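You operate a simulated robot arm through the tools that you are given. There is no shell and no other tool. Be economical: measure what you need, move in short steps, check, and stop when the job is done.

You run a simulated robot arm. Do the job below in one go: nothing can be reset, and whatever is moved stays where it is left.

Task
Press the bush flush into the silver roller and rack it.
Fine: shut the white latch over it first; lever back, latch open, roller in the green rack. Where these are worked on the way, their far stop is far enough and under half their travel is too little: white latch.

The check looks at the end state, three seconds after you hand in, the way a careful person would. Anything else that was tipped, shoved, dropped, spilled or broken makes it a failure.

Robot
A 7-joint arm with a two-finger parallel gripper, fixed in place. Base frame: the origin is at the foot of the arm, x ahead of it, y to its left, z up; the work surface is at about z = 0.84. Units: m, rad, N and s.
With the tool pointing down near the work surface it reaches from about 0.24 to 0.68 m from the base axis. Its first joint turns from -1.152 to 1.152 rad. Payload 2.4 kg.
Tool frame: the origin (TCP) lies between the finger pads and is the grasp point; the fingertips stand 0.03 m ahead of it; z points along the fingers, y is the line along which they close. Largest opening 0.094 m; finger width 0.028, thickness 0.01; the body of the gripper, 0.05 by 0.096 m, starts 0.055 m behind the TCP.
Orientation is that of the tool frame in the base frame, as [roll, pitch, yaw] about the fixed x, y, z axes, in that order (R = Rz(yaw) Ry(pitch) Rx(roll)). With the fingers straight down and closing along the base's y, the tool's x points along the base's -x, its y along +y and its z along -z.

Tools
- The arm moves only by the tool drive_tool. Its argument "targets" is a list of rows, each a list of 3 entries, a list of its own where there are three numbers: the shift along the tool's x, y, z in cm, then the turn, a rotation vector about the tool's x, y, z in rad, then the finger opening in cm, from 0 to 9.4. In form: [[[dx, dy, dz], [rx, ry, rz], hand], ...]. A call has 1 to 10 rows; each row shifts and turns the commanded pose from where the row before left it, along the tool's axes as they then stand. Rows are played at 5 a second. More than 0.05 m and 0.15 rad between two rows, or a gripper value outside its range, and nothing of the call is played. A pose out of reach is approached as far as the arm can. The call stops where the force on the tool passes 70 N (or 10 N more than at its start, if that is more) or the arm is blocked; 0.2 s more then pass. Each finger travels about 0.153 m/s and halts on what it meets, pressing with about 41 N; the grip force reading is that of the motor and also rises with nothing between the fingers. The clock runs only during rows and for 0.2 s after the last one: add rows that do not move to give the fingers time. The reply holds the time, the measured pose of the TCP, the force on the tool along the base axes, the opening and the grip force, in the units named above and with some noise, with the torque about the TCP (base axes, N m) and any sound that the robot's microphone picked up.
- Cameras (640 x 400 px; columns grow to the right, rows downward): "scene" is fixed at [0.0575, 0.5001, 1.4394]; the picture's right is [-0.43, -0.90, 0.00], its down [-0.54, 0.26, -0.80] and it looks along [0.72, -0.34, -0.60] (base axes); focal length 260 px, centre (320, 200). "wrist" rides on the gripper at [0.076, 0.014, -0.102] in the tool frame; the picture's right is [-0.18, 0.98, 0.00], its down [-0.75, -0.14, -0.64] and it looks along [-0.63, -0.12, 0.77] (tool axes); focal length 243 px, centre (320, 200).
- snapshot(camera): a new picture of that camera. The clock stands still meanwhile.
- pixel_to_xyz(camera, pixels): there is no depth. For up to 12 entries [column, row, z] of the newest picture of that camera ("zoom" is the newest enlarged one), the place [x, y] in the base frame at which the ray of that pixel passes the height z, good to about 0.003 m. The clock stands still meanwhile.
- inspect(camera, box): a new picture of the part [left, top, right, bottom] of that camera's present view, enlarged. The clock stands still meanwhile.
- hand_in(): hands the job in; it is judged then, once.

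Go step by step. Measure first, check grasps and placings, and put right what went wrong. The budget is 80 turns and 54 pictures, counting those below and the enlarged ones. Unless the task says otherwise, let go and move clear before handing in, and close with one line.

The tools are called by a JSON object that holds its "name" and its "arguments". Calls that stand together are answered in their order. drive_tool: Moves the arm, as the interface text tells. Its arguments: {"type":"object","properties":{"targets":{"type":"array","items":{"type":"array"}}},"required":["targets"]} The other tools are called the same way: snapshot (camera) takes a picture; pixel_to_xyz (camera, pixels) gives the place at which the rays of pixels pass given heights; inspect (camera, box) takes an enlarged picture of a part of a camera's view; hand_in () hands the job in.

At the start:

```text
time_s: 0.0
tool_pos: [0.3973, 0.2202, 1.2737]
orientation: [-3.141, -0.001, 3.141]
ft_force: [0.1, -0.5, 0.4]
wrist_torque: [0.02, 0.0, -0.02]
width: 0.0942
grasp_force: 0.1
```

scene: 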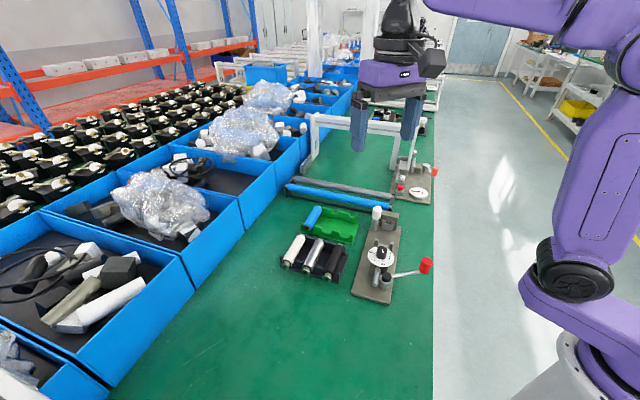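
wrist: 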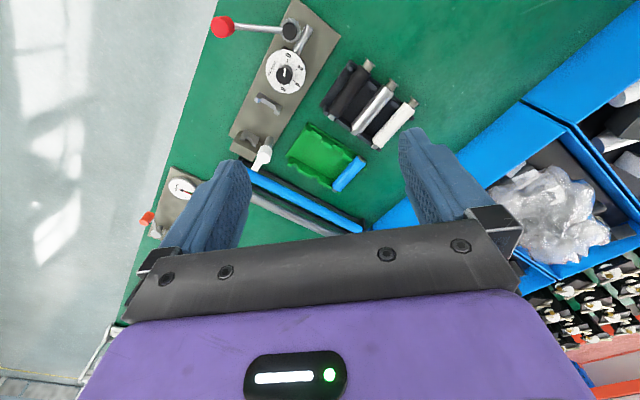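

The scene shows a press plate around (380,260), with a red-knobbed lever at (425,266) and a white latch at (377,212). The rollers sit in a black tray around (312,258) and the green rack is around (330,225). I'll enlarge these views first.

{"name": "inspect", "arguments": {"camera": "scene", "box": [260, 180, 450, 310]}}

{"name": "inspect", "arguments": {"camera": "wrist", "box": [200, 0, 440, 200]}}

```text
3.08 times, centred on (355, 245) of scene
```

zoom: 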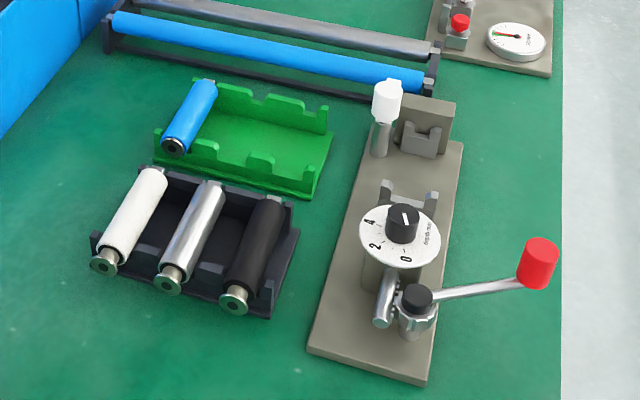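

```text
2.00 times, centred on (320, 100) of wrist
```

zoom: 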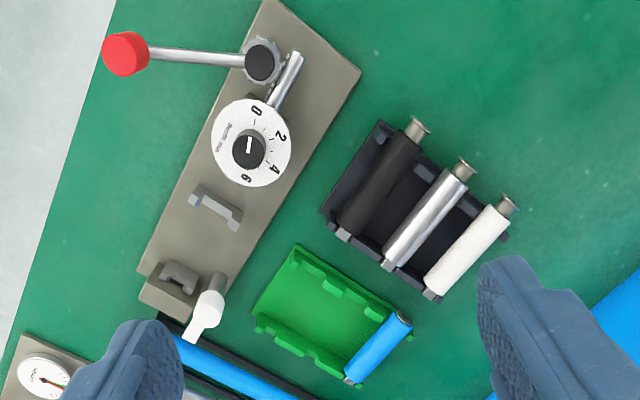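

The roller with the protruding bush lies in the tray, bush end towards the robot. The press has a ram, a lever and a depth dial. I'll take positions from the wrist zoom.

{"name": "pixel_to_xyz", "arguments": {"camera": "zoom", "pixels": [[125, 53, 0.92], [262, 60, 0.9], [250, 150, 0.92], [209, 308, 0.9], [462, 168, 0.87], [392, 262, 0.87], [360, 72, 0.85], [140, 295, 0.85], [285, 255, 0.85], [408, 325, 0.86], [350, 375, 0.86], [215, 205, 0.87]]}}

{"name": "snapshot", "arguments": {"camera": "scene"}}

{"name": "inspect", "arguments": {"camera": "scene", "box": [340, 200, 440, 300]}}

```text
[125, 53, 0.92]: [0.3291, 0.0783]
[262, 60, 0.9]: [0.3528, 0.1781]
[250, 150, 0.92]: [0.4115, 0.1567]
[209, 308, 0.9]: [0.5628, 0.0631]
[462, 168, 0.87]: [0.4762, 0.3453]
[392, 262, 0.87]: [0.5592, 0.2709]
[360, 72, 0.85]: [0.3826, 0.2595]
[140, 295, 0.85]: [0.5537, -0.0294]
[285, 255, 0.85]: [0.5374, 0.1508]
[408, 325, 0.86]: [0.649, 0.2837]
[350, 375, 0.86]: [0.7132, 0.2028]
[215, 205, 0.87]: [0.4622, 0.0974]
```

```text
49 pictures are left
```

scene: 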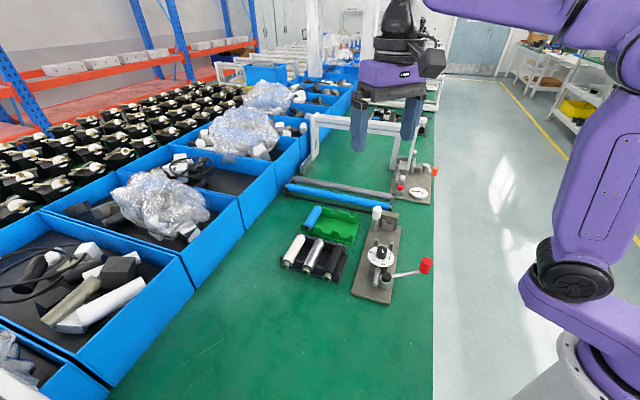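

```text
4.00 times, centred on (390, 250) of scene
```

zoom: 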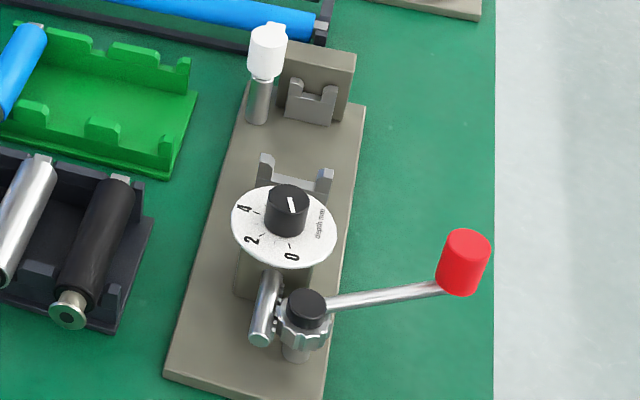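

Next I'll cross-check these positions with the scene zoom.

{"name": "pixel_to_xyz", "arguments": {"camera": "zoom", "pixels": [[465, 240, 0.92], [306, 300, 0.92], [287, 195, 0.95], [267, 40, 0.93], [258, 120, 0.85], [165, 372, 0.85], [322, 395, 0.85], [365, 105, 0.85], [68, 310, 0.87], [120, 180, 0.87], [260, 155, 0.88], [330, 170, 0.88]]}}

```text
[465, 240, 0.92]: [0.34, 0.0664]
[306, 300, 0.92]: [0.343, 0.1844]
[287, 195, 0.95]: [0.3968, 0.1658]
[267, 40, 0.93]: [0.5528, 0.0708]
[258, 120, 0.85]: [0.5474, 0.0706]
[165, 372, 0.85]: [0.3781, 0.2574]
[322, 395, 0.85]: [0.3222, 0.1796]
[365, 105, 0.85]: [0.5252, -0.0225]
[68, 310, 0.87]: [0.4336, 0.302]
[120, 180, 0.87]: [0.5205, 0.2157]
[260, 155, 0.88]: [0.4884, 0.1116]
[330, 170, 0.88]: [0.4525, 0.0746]
```

Both cameras agree. The press axis runs along about (0.81,-0.59), from the lever at (0.35,0.18) to the stop at (0.54,0.03). I'll lower the wrist over the dial and turn it towards the press axis for a closer look.

{"name": "drive_tool", "arguments": {"targets": [[[0, -1, 4], [0, 0, 0.13], 9.4], [[0, -1, 4], [0, 0, 0.13], 9.4], [[0, -1, 4], [0, 0, 0.13], 9.4], [[0, 0, 3], [0, 0, 0.13], 9.4], [[0, 0, 0], [0, 0, 0.13], 9.4], [[0, 0, 0], [0, 0, 0], 9.4]]}}

{"name": "snapshot", "arguments": {"camera": "wrist"}}

```text
time_s: 1.4
tool_pos: [0.3919, 0.1898, 1.1227]
orientation: [3.14, -0.001, 2.49]
ft_force: [-0.7, -0.8, -1.0]
wrist_torque: [-0.02, 0.0, 0.03]
width: 0.0938
grasp_force: 0.1
```

```text
47 pictures are left
```

wrist: 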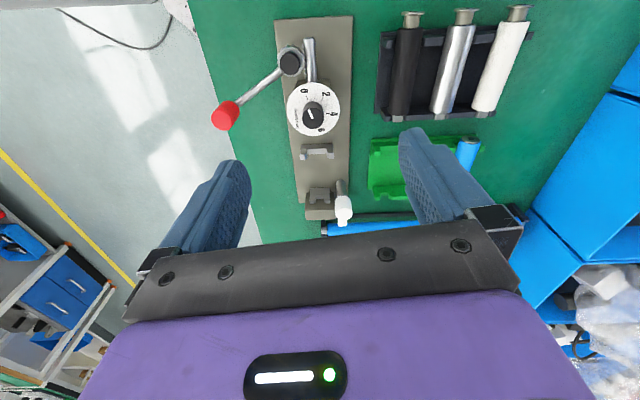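

{"name": "inspect", "arguments": {"camera": "wrist", "box": [260, 30, 370, 140]}}

{"name": "inspect", "arguments": {"camera": "wrist", "box": [370, 0, 540, 130]}}

```text
3.64 times, centred on (315, 85) of wrist
```

zoom: 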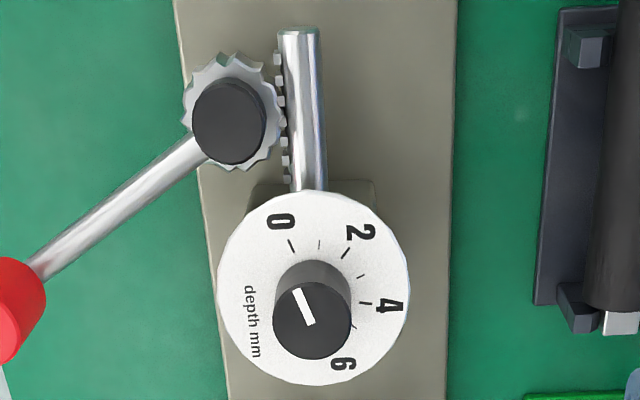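

```text
3.08 times, centred on (455, 65) of wrist
```

zoom: 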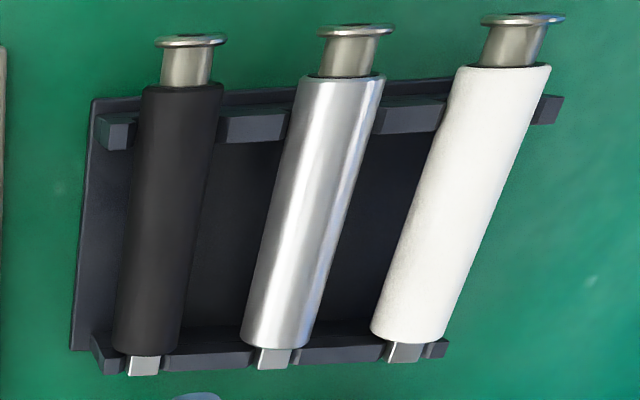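

The dial mark points at 0, which is the flush setting, so I'll leave it alone. The rack meshes so that a clockwise lever (seen from above) drives the ram forward. Now I'll measure the roller, cradles, stop and rack.

{"name": "pixel_to_xyz", "arguments": {"camera": "zoom", "pixels": [[355, 30, 0.87], [345, 76, 0.87], [275, 345, 0.87], [275, 365, 0.87], [152, 88, 0.84], [187, 90, 0.87], [148, 350, 0.87]]}}

{"name": "inspect", "arguments": {"camera": "wrist", "box": [270, 120, 480, 240]}}

{"name": "pixel_to_xyz", "arguments": {"camera": "wrist", "pixels": [[289, 62, 0.9], [312, 42, 0.88], [310, 75, 0.88], [302, 155, 0.87], [332, 153, 0.87], [320, 190, 0.87], [318, 215, 0.87], [344, 222, 0.92], [344, 205, 0.92], [372, 145, 0.85], [372, 190, 0.85], [225, 116, 0.93]]}}

```text
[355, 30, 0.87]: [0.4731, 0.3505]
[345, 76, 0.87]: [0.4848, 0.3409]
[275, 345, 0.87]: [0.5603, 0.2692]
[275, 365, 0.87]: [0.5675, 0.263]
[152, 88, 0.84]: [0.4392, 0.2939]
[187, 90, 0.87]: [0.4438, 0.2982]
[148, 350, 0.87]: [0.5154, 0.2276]
```

```text
3.05 times, centred on (375, 180) of wrist
```

zoom: 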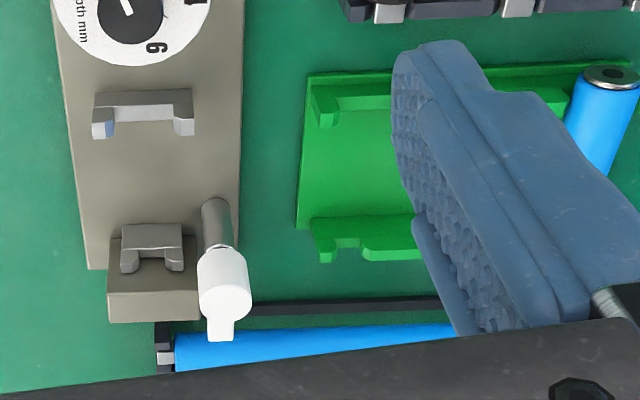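

```text
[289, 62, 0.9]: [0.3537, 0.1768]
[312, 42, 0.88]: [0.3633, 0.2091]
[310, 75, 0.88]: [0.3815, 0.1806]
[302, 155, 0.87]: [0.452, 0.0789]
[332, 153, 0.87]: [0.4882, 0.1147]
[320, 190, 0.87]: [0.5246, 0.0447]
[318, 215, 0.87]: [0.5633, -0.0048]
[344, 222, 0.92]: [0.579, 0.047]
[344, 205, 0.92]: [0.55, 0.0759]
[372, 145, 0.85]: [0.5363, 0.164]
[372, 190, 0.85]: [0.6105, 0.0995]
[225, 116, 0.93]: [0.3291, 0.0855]
```

The roller body is about 104 mm long with its mid at (0.522,0.305), and the axis of roller and press is near -44°. I can't yet tell how the white latch moves, so I'll go closer.

{"name": "drive_tool", "arguments": {"targets": [[[-3, 0, 3], [0, 0, 0.1], 9.4], [[-3, 0, 3], [0, 0, 0], 9.4], [[-3, 0, 3], [0, 0, 0], 9.4], [[-1, 2, 1], [0, 0, 0], 9.4], [[0, 0, 0], [0, 0, 0], 9.4]]}}

{"name": "snapshot", "arguments": {"camera": "wrist"}}

```text
time_s: 2.6
tool_pos: [0.4835, 0.138, 1.024]
orientation: [3.141, 0.0, 2.393]
ft_force: [-0.3, 0.2, 0.4]
wrist_torque: [0.02, 0.03, 0.02]
width: 0.0941
grasp_force: 0.1
```

```text
43 pictures are left
```

wrist: 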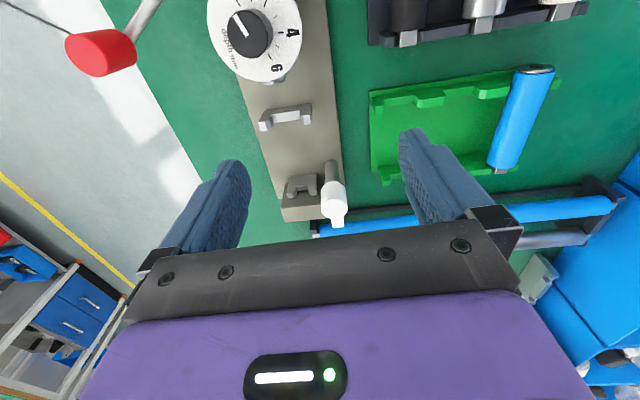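

{"name": "inspect", "arguments": {"camera": "wrist", "box": [240, 90, 400, 240]}}

{"name": "inspect", "arguments": {"camera": "scene", "box": [355, 195, 415, 245]}}

```text
2.67 times, centred on (320, 165) of wrist
```

zoom: 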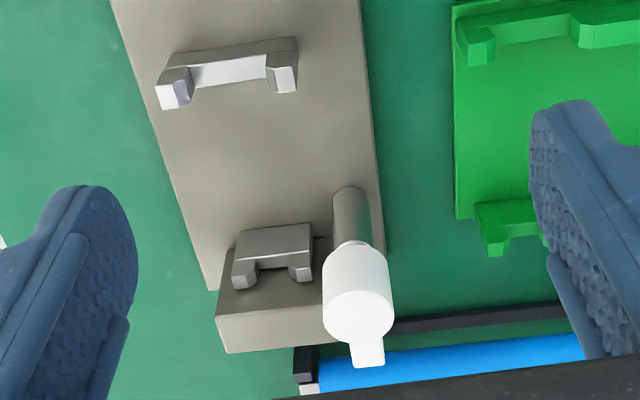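

```text
8.00 times, centred on (385, 220) of scene
```

zoom: 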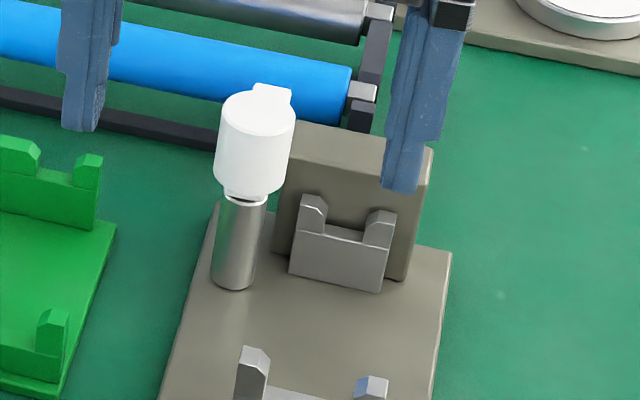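

The latch is a vertical post with a white swivel head, and its tab points along +axis, which is open. I'll triangulate the cradle tops from both cameras.

{"name": "pixel_to_xyz", "arguments": {"camera": "wrist", "pixels": [[265.6, 118, 0.86], [265.6, 118, 0.89], [306, 113, 0.86], [306, 113, 0.89], [291, 190.5, 0.86], [291, 190.5, 0.89], [312.5, 189, 0.86], [312.5, 189, 0.89], [335, 204, 0.92], [335, 204, 0.95], [337, 226, 0.92], [337, 226, 0.95]]}}

{"name": "pixel_to_xyz", "arguments": {"camera": "scene", "pixels": [[391.9, 242.5, 0.86], [391.9, 242.5, 0.89], [376.9, 239, 0.86], [376.9, 239, 0.89], [392.5, 221.6, 0.86], [392.5, 221.6, 0.89], [384, 219.75, 0.86], [384, 219.75, 0.89], [377.2, 209, 0.92], [377.2, 209, 0.95], [379.5, 206, 0.92], [379.5, 206, 0.95]]}}

```text
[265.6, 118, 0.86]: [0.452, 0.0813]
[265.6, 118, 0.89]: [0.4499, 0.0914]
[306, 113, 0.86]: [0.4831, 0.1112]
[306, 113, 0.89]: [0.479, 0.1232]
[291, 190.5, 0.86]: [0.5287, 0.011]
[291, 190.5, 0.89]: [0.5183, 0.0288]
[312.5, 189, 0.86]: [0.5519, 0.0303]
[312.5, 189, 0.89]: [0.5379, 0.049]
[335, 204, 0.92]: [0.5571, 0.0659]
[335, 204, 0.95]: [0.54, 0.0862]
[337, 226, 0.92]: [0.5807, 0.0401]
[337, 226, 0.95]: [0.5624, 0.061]
```

```text
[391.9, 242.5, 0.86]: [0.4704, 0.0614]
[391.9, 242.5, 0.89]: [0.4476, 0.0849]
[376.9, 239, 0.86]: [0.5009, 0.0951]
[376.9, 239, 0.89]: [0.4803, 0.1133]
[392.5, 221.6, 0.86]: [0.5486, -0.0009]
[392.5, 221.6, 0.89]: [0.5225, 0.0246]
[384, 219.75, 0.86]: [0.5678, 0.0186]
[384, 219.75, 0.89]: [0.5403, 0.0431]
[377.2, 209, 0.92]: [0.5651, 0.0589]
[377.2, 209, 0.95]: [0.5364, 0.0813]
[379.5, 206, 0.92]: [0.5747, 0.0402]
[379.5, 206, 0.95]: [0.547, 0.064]
```

The near cradle is centred at about (0.464,0.104) and the far narrow one at (0.530,0.037), with tops at about 0.89 and the axis at -45°. Next I'll move over the silver roller and open to 5 cm.

{"name": "drive_tool", "arguments": {"targets": [[[2.2, 3.7, 0], [0, 0, 0], 7], [[2.2, 3.7, 0], [0, 0, 0], 5.5], [[2.2, 3.7, 0], [0, 0, 0.02], 5.0], [[2.1, 3.6, 0], [0, 0, 0], 5], [[0, 0, 2], [0, 0, 0], 5]]}}

{"name": "snapshot", "arguments": {"camera": "wrist"}}

{"name": "inspect", "arguments": {"camera": "scene", "box": [270, 190, 390, 290]}}

```text
time_s: 3.8
tool_pos: [0.5194, 0.3061, 1.0052]
orientation: [-3.141, 0.001, 2.372]
ft_force: [0.2, -0.2, -0.3]
wrist_torque: [-0.03, -0.03, 0.02]
width: 0.05
grasp_force: 0.1
```

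```text
40 pictures are left
```

wrist: 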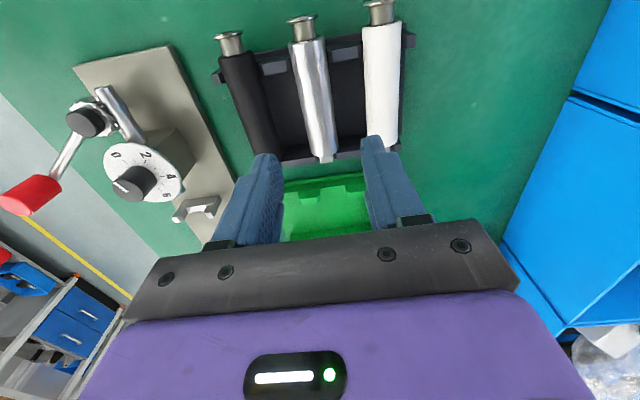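

```text
4.00 times, centred on (330, 240) of scene
```

zoom: 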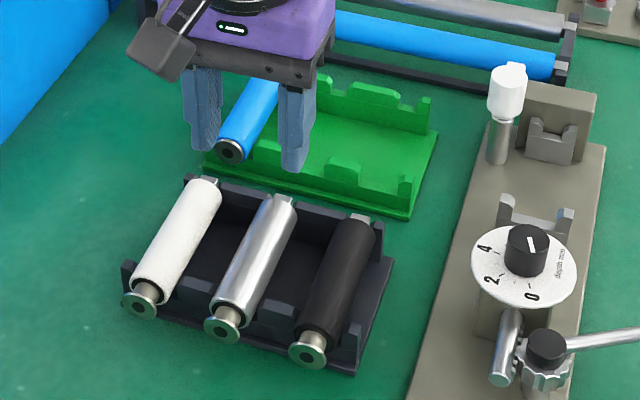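

{"name": "pixel_to_xyz", "arguments": {"camera": "wrist", "pixels": [[303, 20, 0.86], [303, 20, 0.89], [308, 42, 0.86], [308, 42, 0.89], [323, 152, 0.86], [323, 152, 0.89], [294, 42, 0.875], [323, 38, 0.875], [310, 155, 0.875], [337, 151, 0.875]]}}

{"name": "pixel_to_xyz", "arguments": {"camera": "zoom", "pixels": [[222, 326, 0.86], [222, 326, 0.89], [232, 304, 0.86], [232, 304, 0.89], [279, 202, 0.86], [279, 202, 0.89], [212, 296, 0.875], [253, 310, 0.875]]}}

```text
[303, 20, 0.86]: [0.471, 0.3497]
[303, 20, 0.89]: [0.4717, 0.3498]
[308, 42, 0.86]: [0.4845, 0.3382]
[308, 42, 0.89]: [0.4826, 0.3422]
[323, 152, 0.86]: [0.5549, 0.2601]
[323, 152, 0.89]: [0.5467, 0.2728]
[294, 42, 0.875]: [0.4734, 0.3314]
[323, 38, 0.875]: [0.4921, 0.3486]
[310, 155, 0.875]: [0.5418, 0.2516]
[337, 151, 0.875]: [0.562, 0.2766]
```

```text
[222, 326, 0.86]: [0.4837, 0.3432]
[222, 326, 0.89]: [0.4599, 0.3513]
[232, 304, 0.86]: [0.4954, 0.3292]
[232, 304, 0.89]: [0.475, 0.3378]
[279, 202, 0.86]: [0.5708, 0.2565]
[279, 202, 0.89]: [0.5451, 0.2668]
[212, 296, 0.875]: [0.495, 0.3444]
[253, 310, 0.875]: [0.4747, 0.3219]
```

The roller axis is at z ≈ 0.877, the mid at (0.516,0.304) and the heading -45°. I'll descend to z ≈ 0.89 and grip it.

{"name": "drive_tool", "arguments": {"targets": [[[0, -0.35, 4], [0, 0, 0.016], 5], [[0, 0, 4], [0, 0, 0], 5], [[0, 0, 3.6], [0, 0, 0], 5], [[0, 0, 0], [0, 0, 0], 5]]}}

{"name": "snapshot", "arguments": {"camera": "wrist"}}

```text
time_s: 4.8
tool_pos: [0.5168, 0.3022, 0.8882]
orientation: [-3.141, 0.0, 2.355]
ft_force: [-0.9, -0.2, -1.2]
wrist_torque: [-0.04, 0.03, 0.0]
width: 0.0499
grasp_force: 0.0
```

```text
38 pictures are left
```

wrist: 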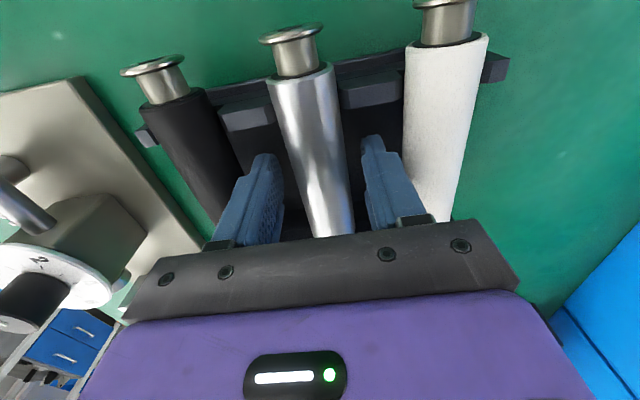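

The fingers straddle the silver roller symmetrically, so I'll close and give them time.

{"name": "drive_tool", "arguments": {"targets": [[[0, 0, 0], [0, 0, 0], 3.5], [[0, 0, 0], [0, 0, 0], 2.0], [[0, 0, 0], [0, 0, 0], 2.0], [[0, 0, 0], [0, 0, 0], 2.0]]}}

```text
time_s: 5.8
tool_pos: [0.5178, 0.3025, 0.891]
orientation: [3.14, 0.0, 2.356]
ft_force: [2.4, 0.1, 13.6]
wrist_torque: [0.48, 0.42, -0.05]
width: 0.0252
grasp_force: 41.3
```

The grip holds at 25 mm, with a 13 N upward push. I'll lift gently and look.

{"name": "drive_tool", "arguments": {"targets": [[[0, 0, -1], [0, 0, 0], 2.0], [[0, 0, -3], [0, 0, 0], 2.0], [[0, 0, -4], [0, 0, 0], 2.0], [[0, 0, -4], [0, 0, 0], 2.0], [[0, 0, 0], [0, 0, 0], 2.0]]}}

{"name": "snapshot", "arguments": {"camera": "wrist"}}

{"name": "inspect", "arguments": {"camera": "scene", "box": [250, 150, 390, 290]}}

```text
time_s: 7.0
tool_pos: [0.5154, 0.3029, 1.0101]
orientation: [-3.14, 0.0, 2.355]
ft_force: [0.6, 0.1, -3.2]
wrist_torque: [-0.02, 0.01, -0.04]
width: 0.029
grasp_force: 41.2
```

```text
37 pictures are left
```

wrist: 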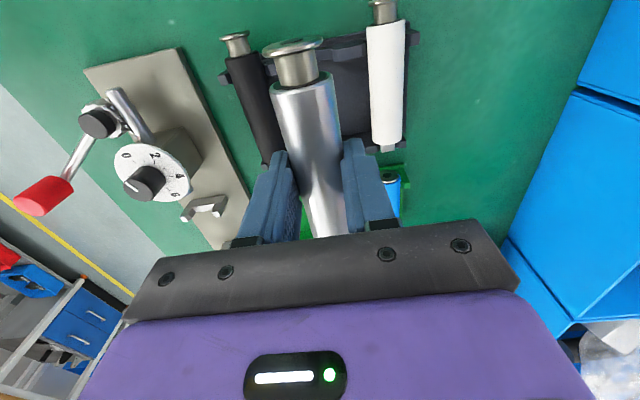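

```text
2.86 times, centred on (320, 220) of scene
```

zoom: 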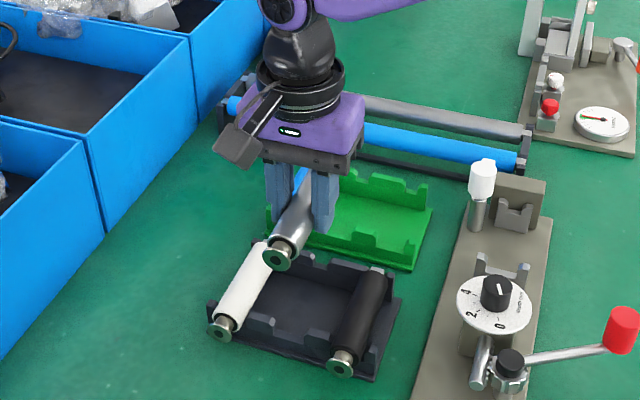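

{"name": "pixel_to_xyz", "arguments": {"camera": "wrist", "pixels": [[291, 46, 0.97], [291, 46, 1.0], [291, 46, 1.02]]}}

{"name": "pixel_to_xyz", "arguments": {"camera": "zoom", "pixels": [[276, 257, 0.97], [276, 257, 1.0], [276, 257, 1.02]]}}

{"name": "inspect", "arguments": {"camera": "wrist", "box": [230, 20, 420, 240]}}

```text
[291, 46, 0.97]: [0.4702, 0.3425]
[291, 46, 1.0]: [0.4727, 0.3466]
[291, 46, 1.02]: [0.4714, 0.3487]
```

```text
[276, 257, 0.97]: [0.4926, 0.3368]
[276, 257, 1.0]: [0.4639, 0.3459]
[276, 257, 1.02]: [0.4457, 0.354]
```

```text
1.82 times, centred on (325, 130) of wrist
```

zoom: 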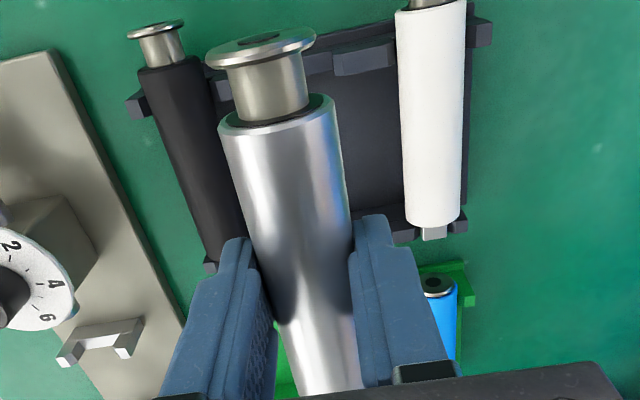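

The roller is held level, with its axis about 1.5 cm below the TCP and the bush flange 6.2 cm behind it. I'll carry it over the cradle to TCP (0.490,0.0785).

{"name": "drive_tool", "arguments": {"targets": [[[-2.35, -2.94, 0], [0, 0, 0], 2.0], [[-2.35, -2.94, 0], [0, 0, 0], 2.0], [[-2.35, -2.94, 0], [0, 0, 0], 2.0], [[-2.35, -2.94, 0], [0, 0, 0], 2.0], [[-2.35, -2.94, 0], [0, 0, 0], 2.0], [[-2.32, -2.96, 0], [0, 0, 0], 2.0], [[0, 0, 4], [0, 0, 0], 2.0], [[0, 0, 1], [0, 0, 0], 2.0]]}}

{"name": "snapshot", "arguments": {"camera": "wrist"}}

{"name": "inspect", "arguments": {"camera": "scene", "box": [340, 190, 440, 290]}}

```text
time_s: 8.8
tool_pos: [0.4907, 0.0782, 0.9586]
orientation: [3.141, 0.001, 2.358]
ft_force: [-0.1, -0.3, -1.7]
wrist_torque: [-0.01, -0.06, 0.03]
width: 0.0288
grasp_force: 41.2
```

```text
34 pictures are left
```

wrist: 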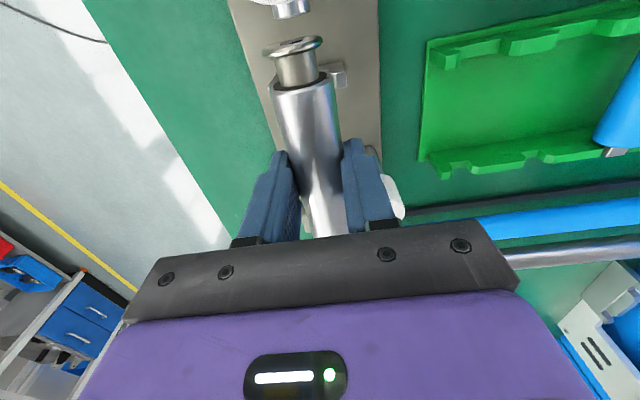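

```text
4.00 times, centred on (390, 240) of scene
```

zoom: 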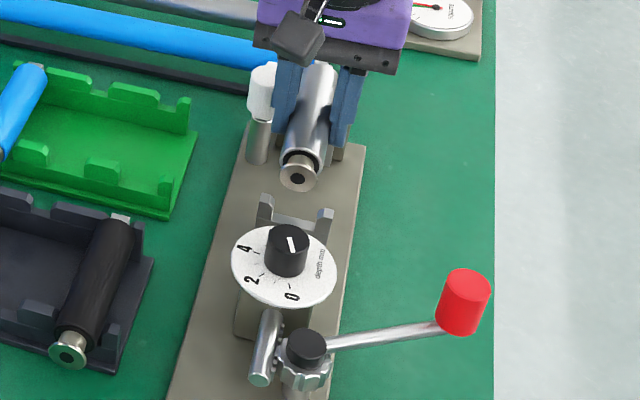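

The roller is above the cradle, with the ram tip visible at (290,8). I'll lower 3.5 cm and check alignment.

{"name": "drive_tool", "arguments": {"targets": [[[0, 0, 2], [0, 0, 0], 2.0], [[0, 0, 1.5], [0, 0, 0], 2.0], [[0, 0, 0], [0, 0, 0], 2.0]]}}

{"name": "inspect", "arguments": {"camera": "wrist", "box": [210, 0, 420, 240]}}

{"name": "inspect", "arguments": {"camera": "scene", "box": [360, 200, 420, 270]}}

```text
time_s: 9.6
tool_pos: [0.4918, 0.0798, 0.9225]
orientation: [-3.14, 0.0, 2.355]
ft_force: [0.4, 0.6, -2.4]
wrist_torque: [0.0, -0.04, 0.03]
width: 0.029
grasp_force: 40.5
```

```text
1.67 times, centred on (315, 120) of wrist
```

zoom: 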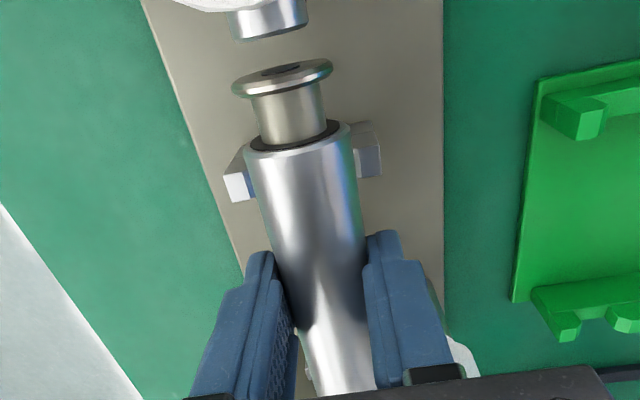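

```text
5.71 times, centred on (390, 235) of scene
```

zoom: 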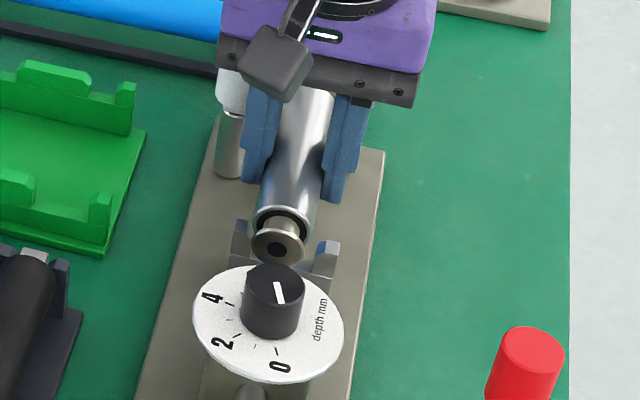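

The alignment looks good: the bush lines up with the ram and the roller is centred between the posts. I'll descend in small steps until contact.

{"name": "drive_tool", "arguments": {"targets": [[[0, 0, 0.8], [0, 0, 0], 2.0], [[0, 0, 0.5], [0, 0, 0], 2.0], [[0, 0, 0.4], [0, 0, 0], 2.0], [[0, 0, 0.3], [0, 0, 0], 2.0], [[0, 0, 0.3], [0, 0, 0], 2.0], [[0, 0, 0], [0, 0, 0], 2.0]]}}

{"name": "inspect", "arguments": {"camera": "wrist", "box": [210, 0, 420, 240]}}

```text
time_s: 11.0
tool_pos: [0.4895, 0.0755, 0.901]
orientation: [-3.14, -0.001, 2.354]
ft_force: [-15.4, -15.9, 25.3]
wrist_torque: [-0.34, -0.04, -0.42]
width: 0.029
grasp_force: 40.7
```

```text
1.67 times, centred on (315, 120) of wrist
```

zoom: 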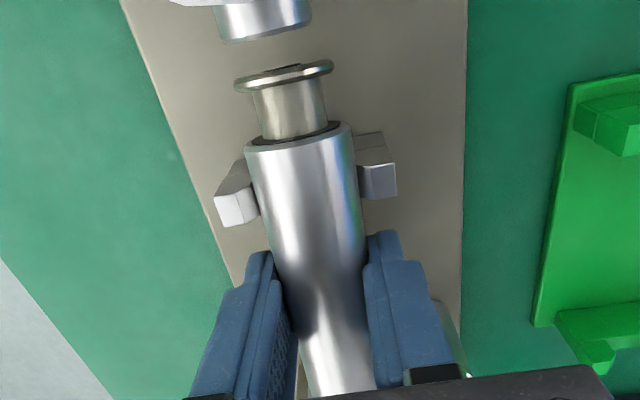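

The force pushes sideways towards -y (tool) at about 22 N, and the arm has given about 2.5 mm. I'll shift that way and continue.

{"name": "drive_tool", "arguments": {"targets": [[[0, -0.15, 0], [0, 0, 0], 2.0], [[0, -0.15, 0], [0, 0, 0], 2.0], [[0, 0, 0.1], [0, 0, 0], 2.0], [[0, 0, 0], [0, 0, 0], 2.0]]}}

```text
time_s: 12.0
tool_pos: [0.4916, 0.078, 0.9004]
orientation: [3.138, 0.001, 2.356]
ft_force: [-5.3, -4.2, 31.9]
wrist_torque: [0.12, 0.08, -0.37]
width: 0.0292
grasp_force: 41.5
```

{"name": "inspect", "arguments": {"camera": "scene", "box": [360, 200, 420, 260]}}

{"name": "inspect", "arguments": {"camera": "wrist", "box": [260, 0, 380, 130]}}

```text
6.67 times, centred on (390, 230) of scene
```

zoom: 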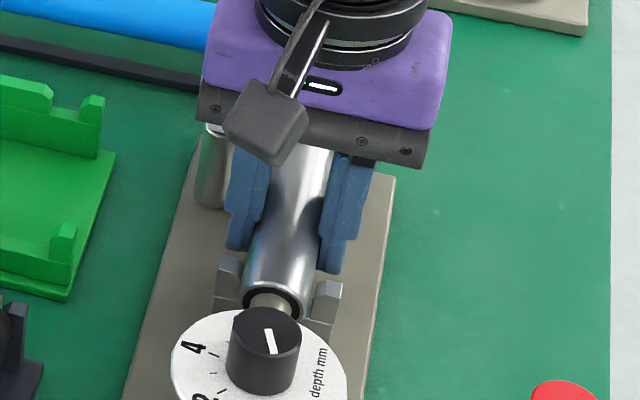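

```text
3.08 times, centred on (320, 65) of wrist
```

zoom: 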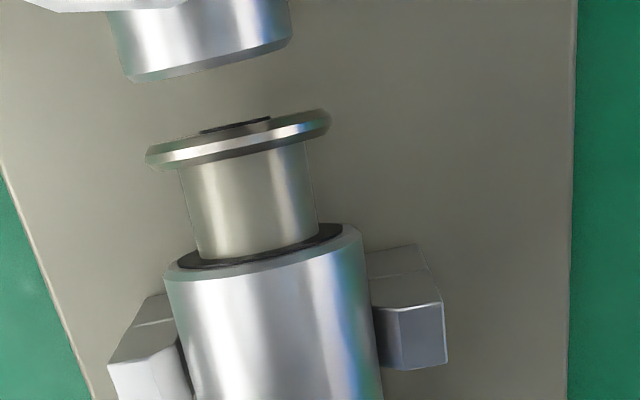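

The near end sits between its posts, level with their tops. I'll relax the push, open to 4.5 cm and look.

{"name": "drive_tool", "arguments": {"targets": [[[0, 0, -0.15], [0, 0, 0], 2.0], [[0, 0, 0], [0, 0, 0], 4.5], [[0, 0, 0], [0, 0, 0], 4.5], [[0, 0, -2], [0, 0, 0], 4.5], [[0, 0, -4], [0, 0, 0], 4.5], [[2.0, 0, -4], [0, 0, 0], 4.5], [[3, 0, 0], [0, 0, 0], 4.5], [[0, 0, 0], [0, 0, 0], 4.5]]}}

{"name": "snapshot", "arguments": {"camera": "wrist"}}

{"name": "inspect", "arguments": {"camera": "scene", "box": [360, 195, 420, 255]}}

```text
time_s: 13.8
tool_pos: [0.4524, 0.1136, 1.0004]
orientation: [3.141, 0.0, 2.356]
ft_force: [-0.5, 0.3, 0.6]
wrist_torque: [0.01, -0.03, 0.0]
width: 0.0451
grasp_force: 0.0
```

```text
27 pictures are left
```

wrist: 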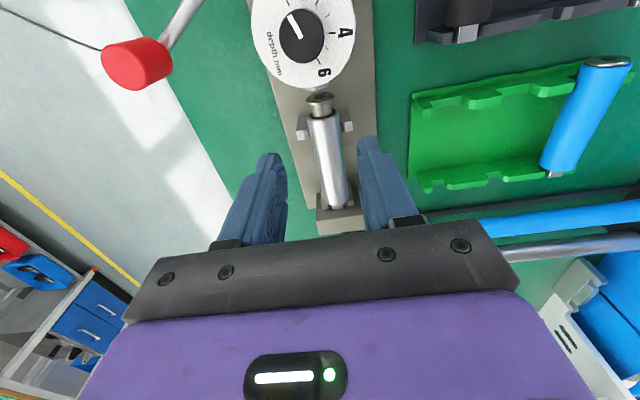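

```text
6.67 times, centred on (390, 225) of scene
```

zoom: 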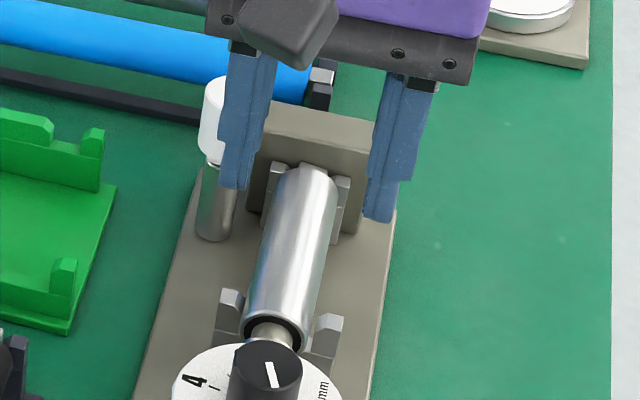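

The roller is seated with its tab in the far V and its bush facing the ram. Now I'll move over the latch head at about (0.546,0.075) with the fingers clear above it.

{"name": "drive_tool", "arguments": {"targets": [[[-3.2, 1.3, 0], [0, 0, 0], 4.5], [[-3.2, 1.3, 0], [0, 0, 0], 4.5], [[-2.95, 1.3, 0], [0, 0, 0], 4.5], [[0, 0, 1.5], [0, 0, 0], 4.5], [[0, 0, 0], [0, 0, 0], 4.5]]}}

{"name": "snapshot", "arguments": {"camera": "wrist"}}

{"name": "inspect", "arguments": {"camera": "scene", "box": [350, 180, 410, 240]}}

```text
time_s: 15.0
tool_pos: [0.5477, 0.071, 0.9856]
orientation: [3.141, 0.0, 2.355]
ft_force: [0.3, -0.3, -0.4]
wrist_torque: [-0.04, 0.01, 0.01]
width: 0.045
grasp_force: 0.0
```

```text
25 pictures are left
```

wrist: 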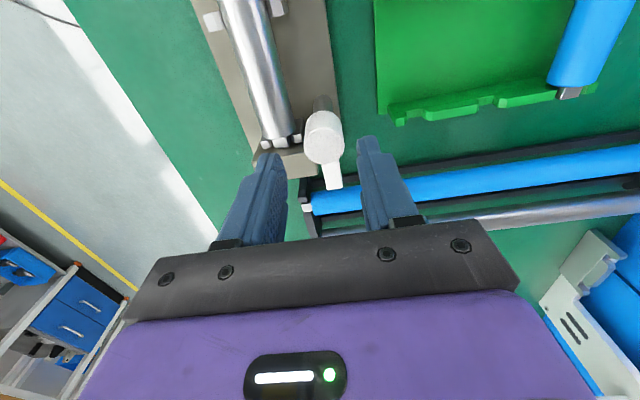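

```text
6.67 times, centred on (380, 210) of scene
```

zoom: 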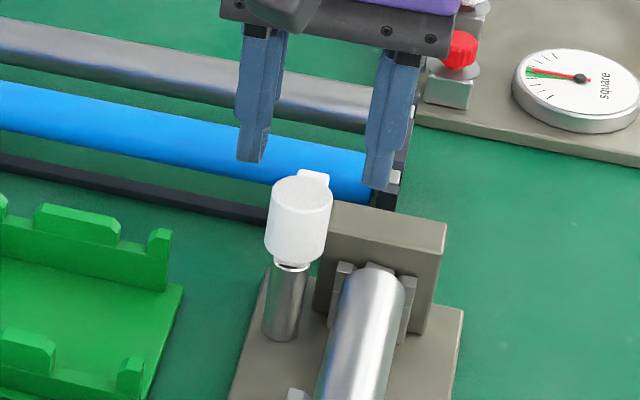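

{"name": "pixel_to_xyz", "arguments": {"camera": "wrist", "pixels": [[324, 142, 0.94], [324, 142, 0.95], [332, 187, 0.94], [332, 187, 0.95]]}}

{"name": "pixel_to_xyz", "arguments": {"camera": "zoom", "pixels": [[300, 195, 0.94], [300, 195, 0.95], [316, 175, 0.94], [316, 175, 0.95]]}}

```text
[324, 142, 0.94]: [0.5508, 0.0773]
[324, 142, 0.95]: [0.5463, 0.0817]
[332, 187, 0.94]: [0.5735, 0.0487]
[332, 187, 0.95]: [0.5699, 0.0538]
```

```text
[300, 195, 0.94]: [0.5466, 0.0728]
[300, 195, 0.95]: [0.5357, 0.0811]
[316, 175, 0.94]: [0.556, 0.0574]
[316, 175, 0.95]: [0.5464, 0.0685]
```

The head is at (0.549,0.075), so I'll shift +3 mm, descend to TCP z ≈ 0.945 and close on it.

{"name": "drive_tool", "arguments": {"targets": [[[0.15, 0.3, 2], [0, 0, 0], 4.5], [[0, 0, 2], [0, 0, 0], 4.5], [[0, 0, 0], [0, 0, 0], 3.0], [[0, 0, 0], [0, 0, 0], 1.5], [[0, 0, 0], [0, 0, 0], 1.5], [[0, 0, 0], [0, 0, 0], 1.5]]}}

```text
time_s: 16.4
tool_pos: [0.5469, 0.074, 0.9455]
orientation: [-3.139, 0.0, 2.355]
ft_force: [-6.2, -3.0, 1.4]
wrist_torque: [0.33, -0.28, 0.0]
width: 0.0274
grasp_force: 45.2
```

The head is gripped at 27 mm. I'll turn clockwise (tool +z) a little and read the torque.

{"name": "drive_tool", "arguments": {"targets": [[[0, -0.1, 0], [0, 0, 0.1], 1.5], [[0, 0, 0], [0, 0, 0.15], 1.5], [[0, 0, 0], [0, 0, 0.15], 1.5], [[0, 0, 0], [0, 0, 0], 1.5]]}}

{"name": "inspect", "arguments": {"camera": "wrist", "box": [240, 80, 400, 230]}}

```text
time_s: 17.4
tool_pos: [0.549, 0.0741, 0.9465]
orientation: [3.139, 0.002, 1.956]
ft_force: [8.0, 0.5, -0.7]
wrist_torque: [0.01, 0.45, 0.01]
width: 0.0274
grasp_force: 44.9
```

```text
2.67 times, centred on (320, 155) of wrist
```

zoom: 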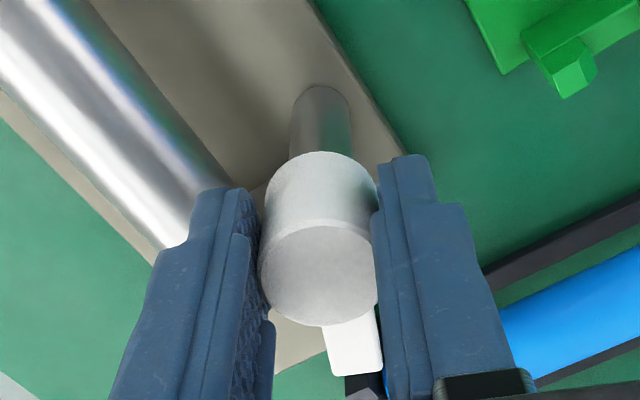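

{"name": "inspect", "arguments": {"camera": "scene", "box": [350, 180, 410, 240]}}

{"name": "pixel_to_xyz", "arguments": {"camera": "wrist", "pixels": [[333, 211, 0.94], [319, 183, 0.94]]}}

```text
6.67 times, centred on (380, 210) of scene
```

zoom: 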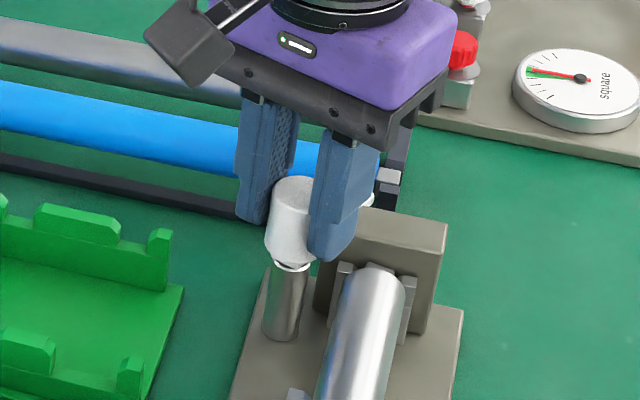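

```text
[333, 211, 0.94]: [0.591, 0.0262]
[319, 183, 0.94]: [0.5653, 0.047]
```

The tab keeps almost the same bearing in the wrist view, so the head is turning with the fingers. I'll keep turning and watch for a stop.

{"name": "drive_tool", "arguments": {"targets": [[[0, 0, 0], [0, 0, 0.15], 1.5], [[0, 0, 0], [0, 0, 0.15], 1.5], [[0, 0, 0], [0, 0, 0.15], 1.5], [[0, 0, 0], [0, 0, 0.15], 1.5], [[0, 0, 0], [0, 0, 0], 1.5]]}}

{"name": "snapshot", "arguments": {"camera": "wrist"}}

```text
time_s: 18.6
tool_pos: [0.5501, 0.0762, 0.9449]
orientation: [3.134, -0.001, 1.354]
ft_force: [25.8, 1.7, -0.3]
wrist_torque: [-0.54, 0.36, 0.1]
width: 0.0275
grasp_force: 44.9
```

```text
21 pictures are left
```

wrist: 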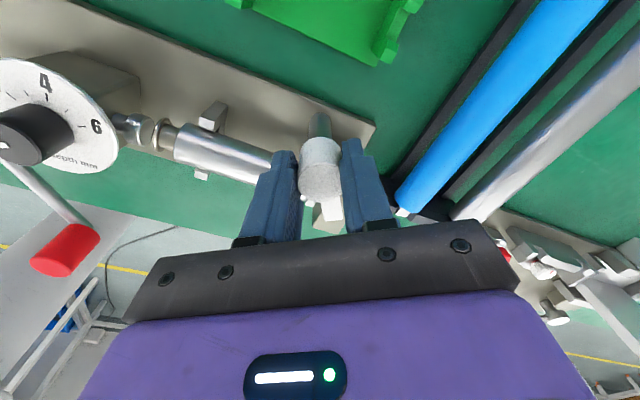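

The head is turning with little torque, and a side load along +x of 26 N has built up. I'll relieve it with +2 mm in tool y and continue.

{"name": "drive_tool", "arguments": {"targets": [[[0, 0.2, 0], [0, 0, 0], 1.5], [[0, 0, 0], [0, 0, 0.14], 1.5], [[0, 0, 0], [0, 0, 0.14], 1.5], [[0, 0, 0], [0, 0, 0.14], 1.5], [[0, 0, 0], [0, 0, 0.14], 1.5], [[0, 0, 0], [0, 0, 0], 1.5]]}}

{"name": "snapshot", "arguments": {"camera": "wrist"}}

```text
time_s: 20.0
tool_pos: [0.5524, 0.0746, 0.9472]
orientation: [3.136, -0.005, 0.795]
ft_force: [24.7, -3.2, 3.6]
wrist_torque: [-0.23, 0.44, 0.07]
width: 0.0276
grasp_force: 44.9
```

```text
20 pictures are left
```

wrist: 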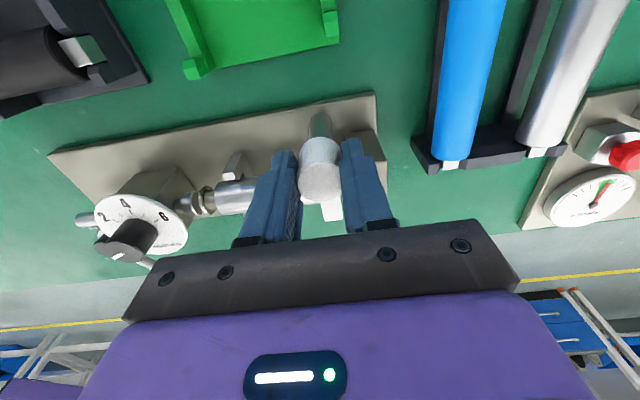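

The tab now points across the roller after a 90° turn, with no stop torque yet. I'll turn slightly more to find the far stop.

{"name": "drive_tool", "arguments": {"targets": [[[0, 0.15, 0], [0, 0, 0.1], 1.5], [[0, 0, 0], [0, 0, 0.1], 1.5], [[0, 0, 0], [0, 0, 0], 1.5]]}}

{"name": "snapshot", "arguments": {"camera": "wrist"}}

```text
time_s: 20.8
tool_pos: [0.5518, 0.0736, 0.9465]
orientation: [3.14, -0.002, 0.592]
ft_force: [10.7, -8.6, 12.1]
wrist_torque: [-0.09, -0.19, 0.12]
width: 0.0271
grasp_force: 45.1
```

```text
19 pictures are left
```

wrist: 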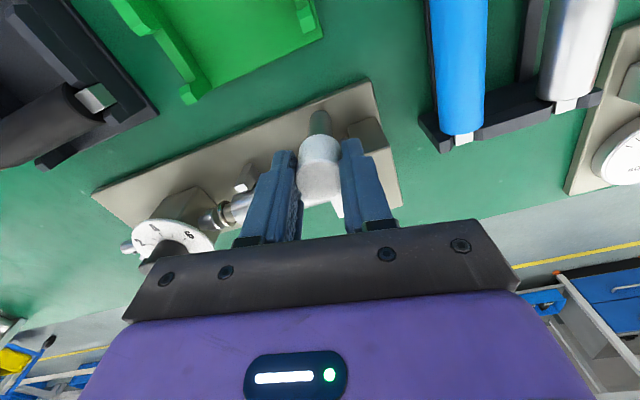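

The tab is now shifting relative to the fingers, so the head has reached its far stop. I'll release, rise and check.

{"name": "drive_tool", "arguments": {"targets": [[[0, 0, 0], [0, 0, 0], 4.5], [[0, 0, 0], [0, 0, 0], 4.5], [[0, 0, -3], [0, 0, 0], 4.5], [[0, 0, -4], [0, 0, -0.15], 4.5], [[0, 0, -3], [0, 0, -0.15], 4.5], [[0, 0, 0], [0, 0, -0.15], 4.5], [[0, 0, 0], [0, 0, -0.15], 4.5], [[0, 0, 0], [0, 0, -0.15], 4.5], [[0, 0, 0], [0, 0, -0.15], 4.5], [[0, 0, 0], [0, 0, -0.15], 4.5]]}}

{"name": "inspect", "arguments": {"camera": "scene", "box": [340, 190, 440, 300]}}

```text
time_s: 23.0
tool_pos: [0.5515, 0.0741, 1.046]
orientation: [-3.142, -0.001, 1.649]
ft_force: [0.4, -0.4, -0.3]
wrist_torque: [-0.01, 0.0, 0.01]
width: 0.0451
grasp_force: 0.1
```

```text
3.64 times, centred on (390, 245) of scene
```

zoom: 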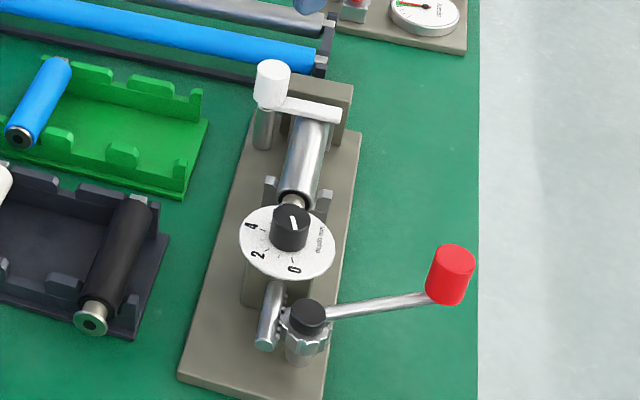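

The white arm now lies right across the roller, so it is shut. Next is the lever: I'll move above the red knob, staying high, and measure it.

{"name": "drive_tool", "arguments": {"targets": [[[0.46, -4.3, 0], [0, 0, 0], 4.5], [[0.46, -4.3, 0], [0, 0, 0], 4.5], [[0.46, -4.3, 0], [0, 0, 0], 4.5], [[0.46, -4.3, 0], [0, 0, 0], 4.5], [[0.46, -4.3, 0], [0, 0, 0], 4.5], [[0, 0, 0], [0, 0, 0], 4.5]]}}

{"name": "snapshot", "arguments": {"camera": "wrist"}}

{"name": "inspect", "arguments": {"camera": "scene", "box": [370, 230, 450, 310]}}

```text
time_s: 24.4
tool_pos: [0.3357, 0.0789, 1.0474]
orientation: [3.141, 0.0, 1.648]
ft_force: [-0.5, 0.4, 0.2]
wrist_torque: [0.02, 0.0, 0.01]
width: 0.0452
grasp_force: 0.1
```

```text
17 pictures are left
```

wrist: 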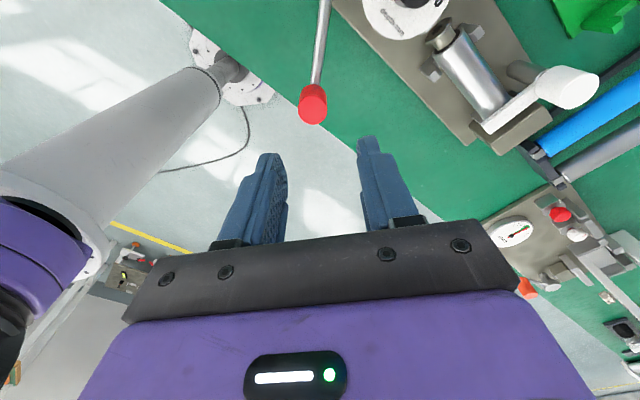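

```text
5.00 times, centred on (410, 270) of scene
```

zoom: 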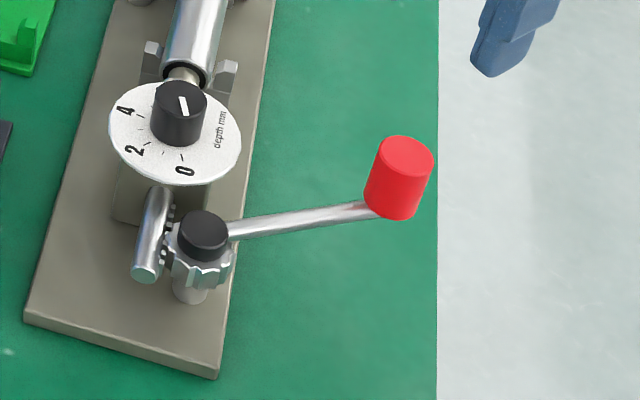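

{"name": "pixel_to_xyz", "arguments": {"camera": "wrist", "pixels": [[313, 111, 0.92], [313, 111, 0.95], [313, 95, 0.89], [313, 95, 0.91]]}}

{"name": "pixel_to_xyz", "arguments": {"camera": "zoom", "pixels": [[407, 153, 0.92], [407, 153, 0.95], [391, 205, 0.89], [391, 205, 0.91], [204, 222, 0.92], [204, 222, 0.94], [204, 240, 0.91]]}}

{"name": "inspect", "arguments": {"camera": "wrist", "box": [280, 0, 480, 150]}}

```text
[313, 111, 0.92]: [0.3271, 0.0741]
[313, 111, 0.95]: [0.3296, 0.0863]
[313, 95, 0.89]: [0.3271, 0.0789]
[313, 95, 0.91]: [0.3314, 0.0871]
```

```text
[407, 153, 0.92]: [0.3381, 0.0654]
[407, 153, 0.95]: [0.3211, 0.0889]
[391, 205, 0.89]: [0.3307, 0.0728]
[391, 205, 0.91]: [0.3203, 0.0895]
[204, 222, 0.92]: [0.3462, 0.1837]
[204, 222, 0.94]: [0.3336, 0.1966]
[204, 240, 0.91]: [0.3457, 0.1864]
```

```text
2.67 times, centred on (380, 75) of wrist
```

zoom: 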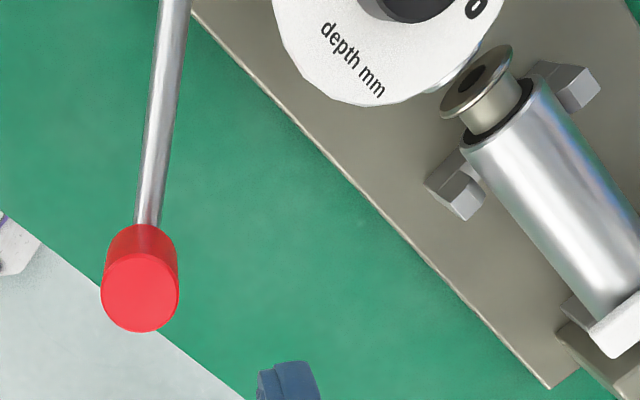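

The knob is centred at (0.328,0.080), z 0.898–0.938, and the pivot is at about (0.348,0.183). I'll lower over it and grip.

{"name": "drive_tool", "arguments": {"targets": [[[0.15, -0.75, 4], [0, 0, 0], 4.5], [[0, 0, 4], [0, 0, 0], 4.5], [[0, 0, 3.1], [0, 0, 0], 4.5], [[0, 0, 0], [0, 0, 0], 3], [[0, 0, 0], [0, 0, 0], 1.5], [[0, 0, 0], [0, 0, 0], 1.5]]}}

{"name": "inspect", "arguments": {"camera": "wrist", "box": [220, 0, 440, 240]}}

```text
time_s: 25.8
tool_pos: [0.3262, 0.0817, 0.9332]
orientation: [3.141, 0.0, 1.645]
ft_force: [-0.1, 1.3, -21.3]
wrist_torque: [0.26, -0.92, 0.0]
width: 0.0253
grasp_force: 45.3
```

```text
1.67 times, centred on (330, 120) of wrist
```

zoom: 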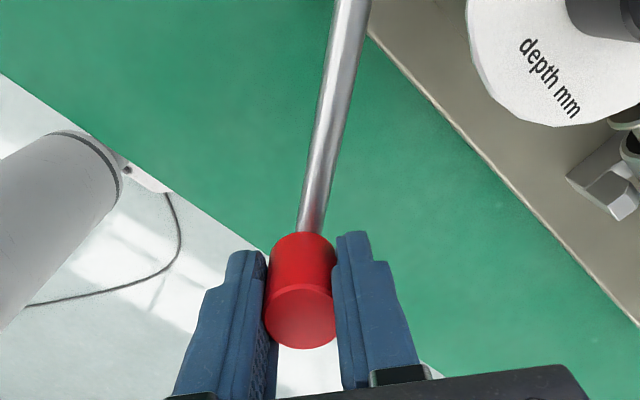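

The knob is gripped at 25 mm. I'll relieve the 21 N downward load by 2 mm and swing clockwise about the pivot in small arc steps.

{"name": "drive_tool", "arguments": {"targets": [[[0, 0, 0.2], [0, 0, 0], 1.5], [[0.42, -1.2, 0], [0, 0, 0.06], 1.5], [[0.5, -1.16, 0], [0, 0, 0.06], 1.5], [[0.57, -1.14, 0], [0, 0, 0.06], 1.5], [[0, 0, 0], [0, 0, 0], 1.5]]}}

```text
time_s: 27.0
tool_pos: [0.2928, 0.0972, 0.9327]
orientation: [3.139, -0.001, 1.468]
ft_force: [13.8, 18.0, 34.7]
wrist_torque: [0.41, 0.73, 0.05]
width: 0.0255
grasp_force: 44.6
```

The lever is swinging freely, with slight inward and upward loads. I'll correct by 3 mm up and about 1.5 mm inward, then continue.

{"name": "drive_tool", "arguments": {"targets": [[[0.78, -1.03, -0.3], [0, 0, 0.06], 1.5], [[0.7, -1.06, 0], [0, 0, 0.06], 1.5], [[0.78, -1.01, 0], [0, 0, 0.06], 1.5], [[0.83, -0.96, 0], [0, 0, 0.06], 1.5], [[0, 0, 0], [0, 0, 0], 1.5]]}}

{"name": "inspect", "arguments": {"camera": "scene", "box": [340, 220, 460, 320]}}

```text
time_s: 28.2
tool_pos: [0.2624, 0.134, 0.9348]
orientation: [-3.12, 0.008, 1.225]
ft_force: [-37.2, -19.2, 9.4]
wrist_torque: [-1.02, -0.6, -0.01]
width: 0.0252
grasp_force: 44.9
out of reach, approached as far as the arm can: row 3, 4
```

```text
4.00 times, centred on (400, 270) of scene
```

zoom: 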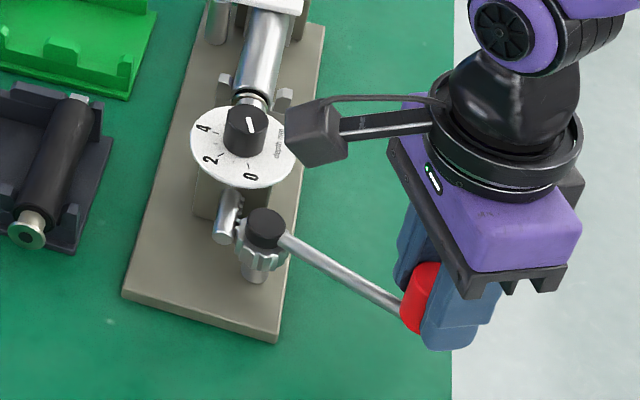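

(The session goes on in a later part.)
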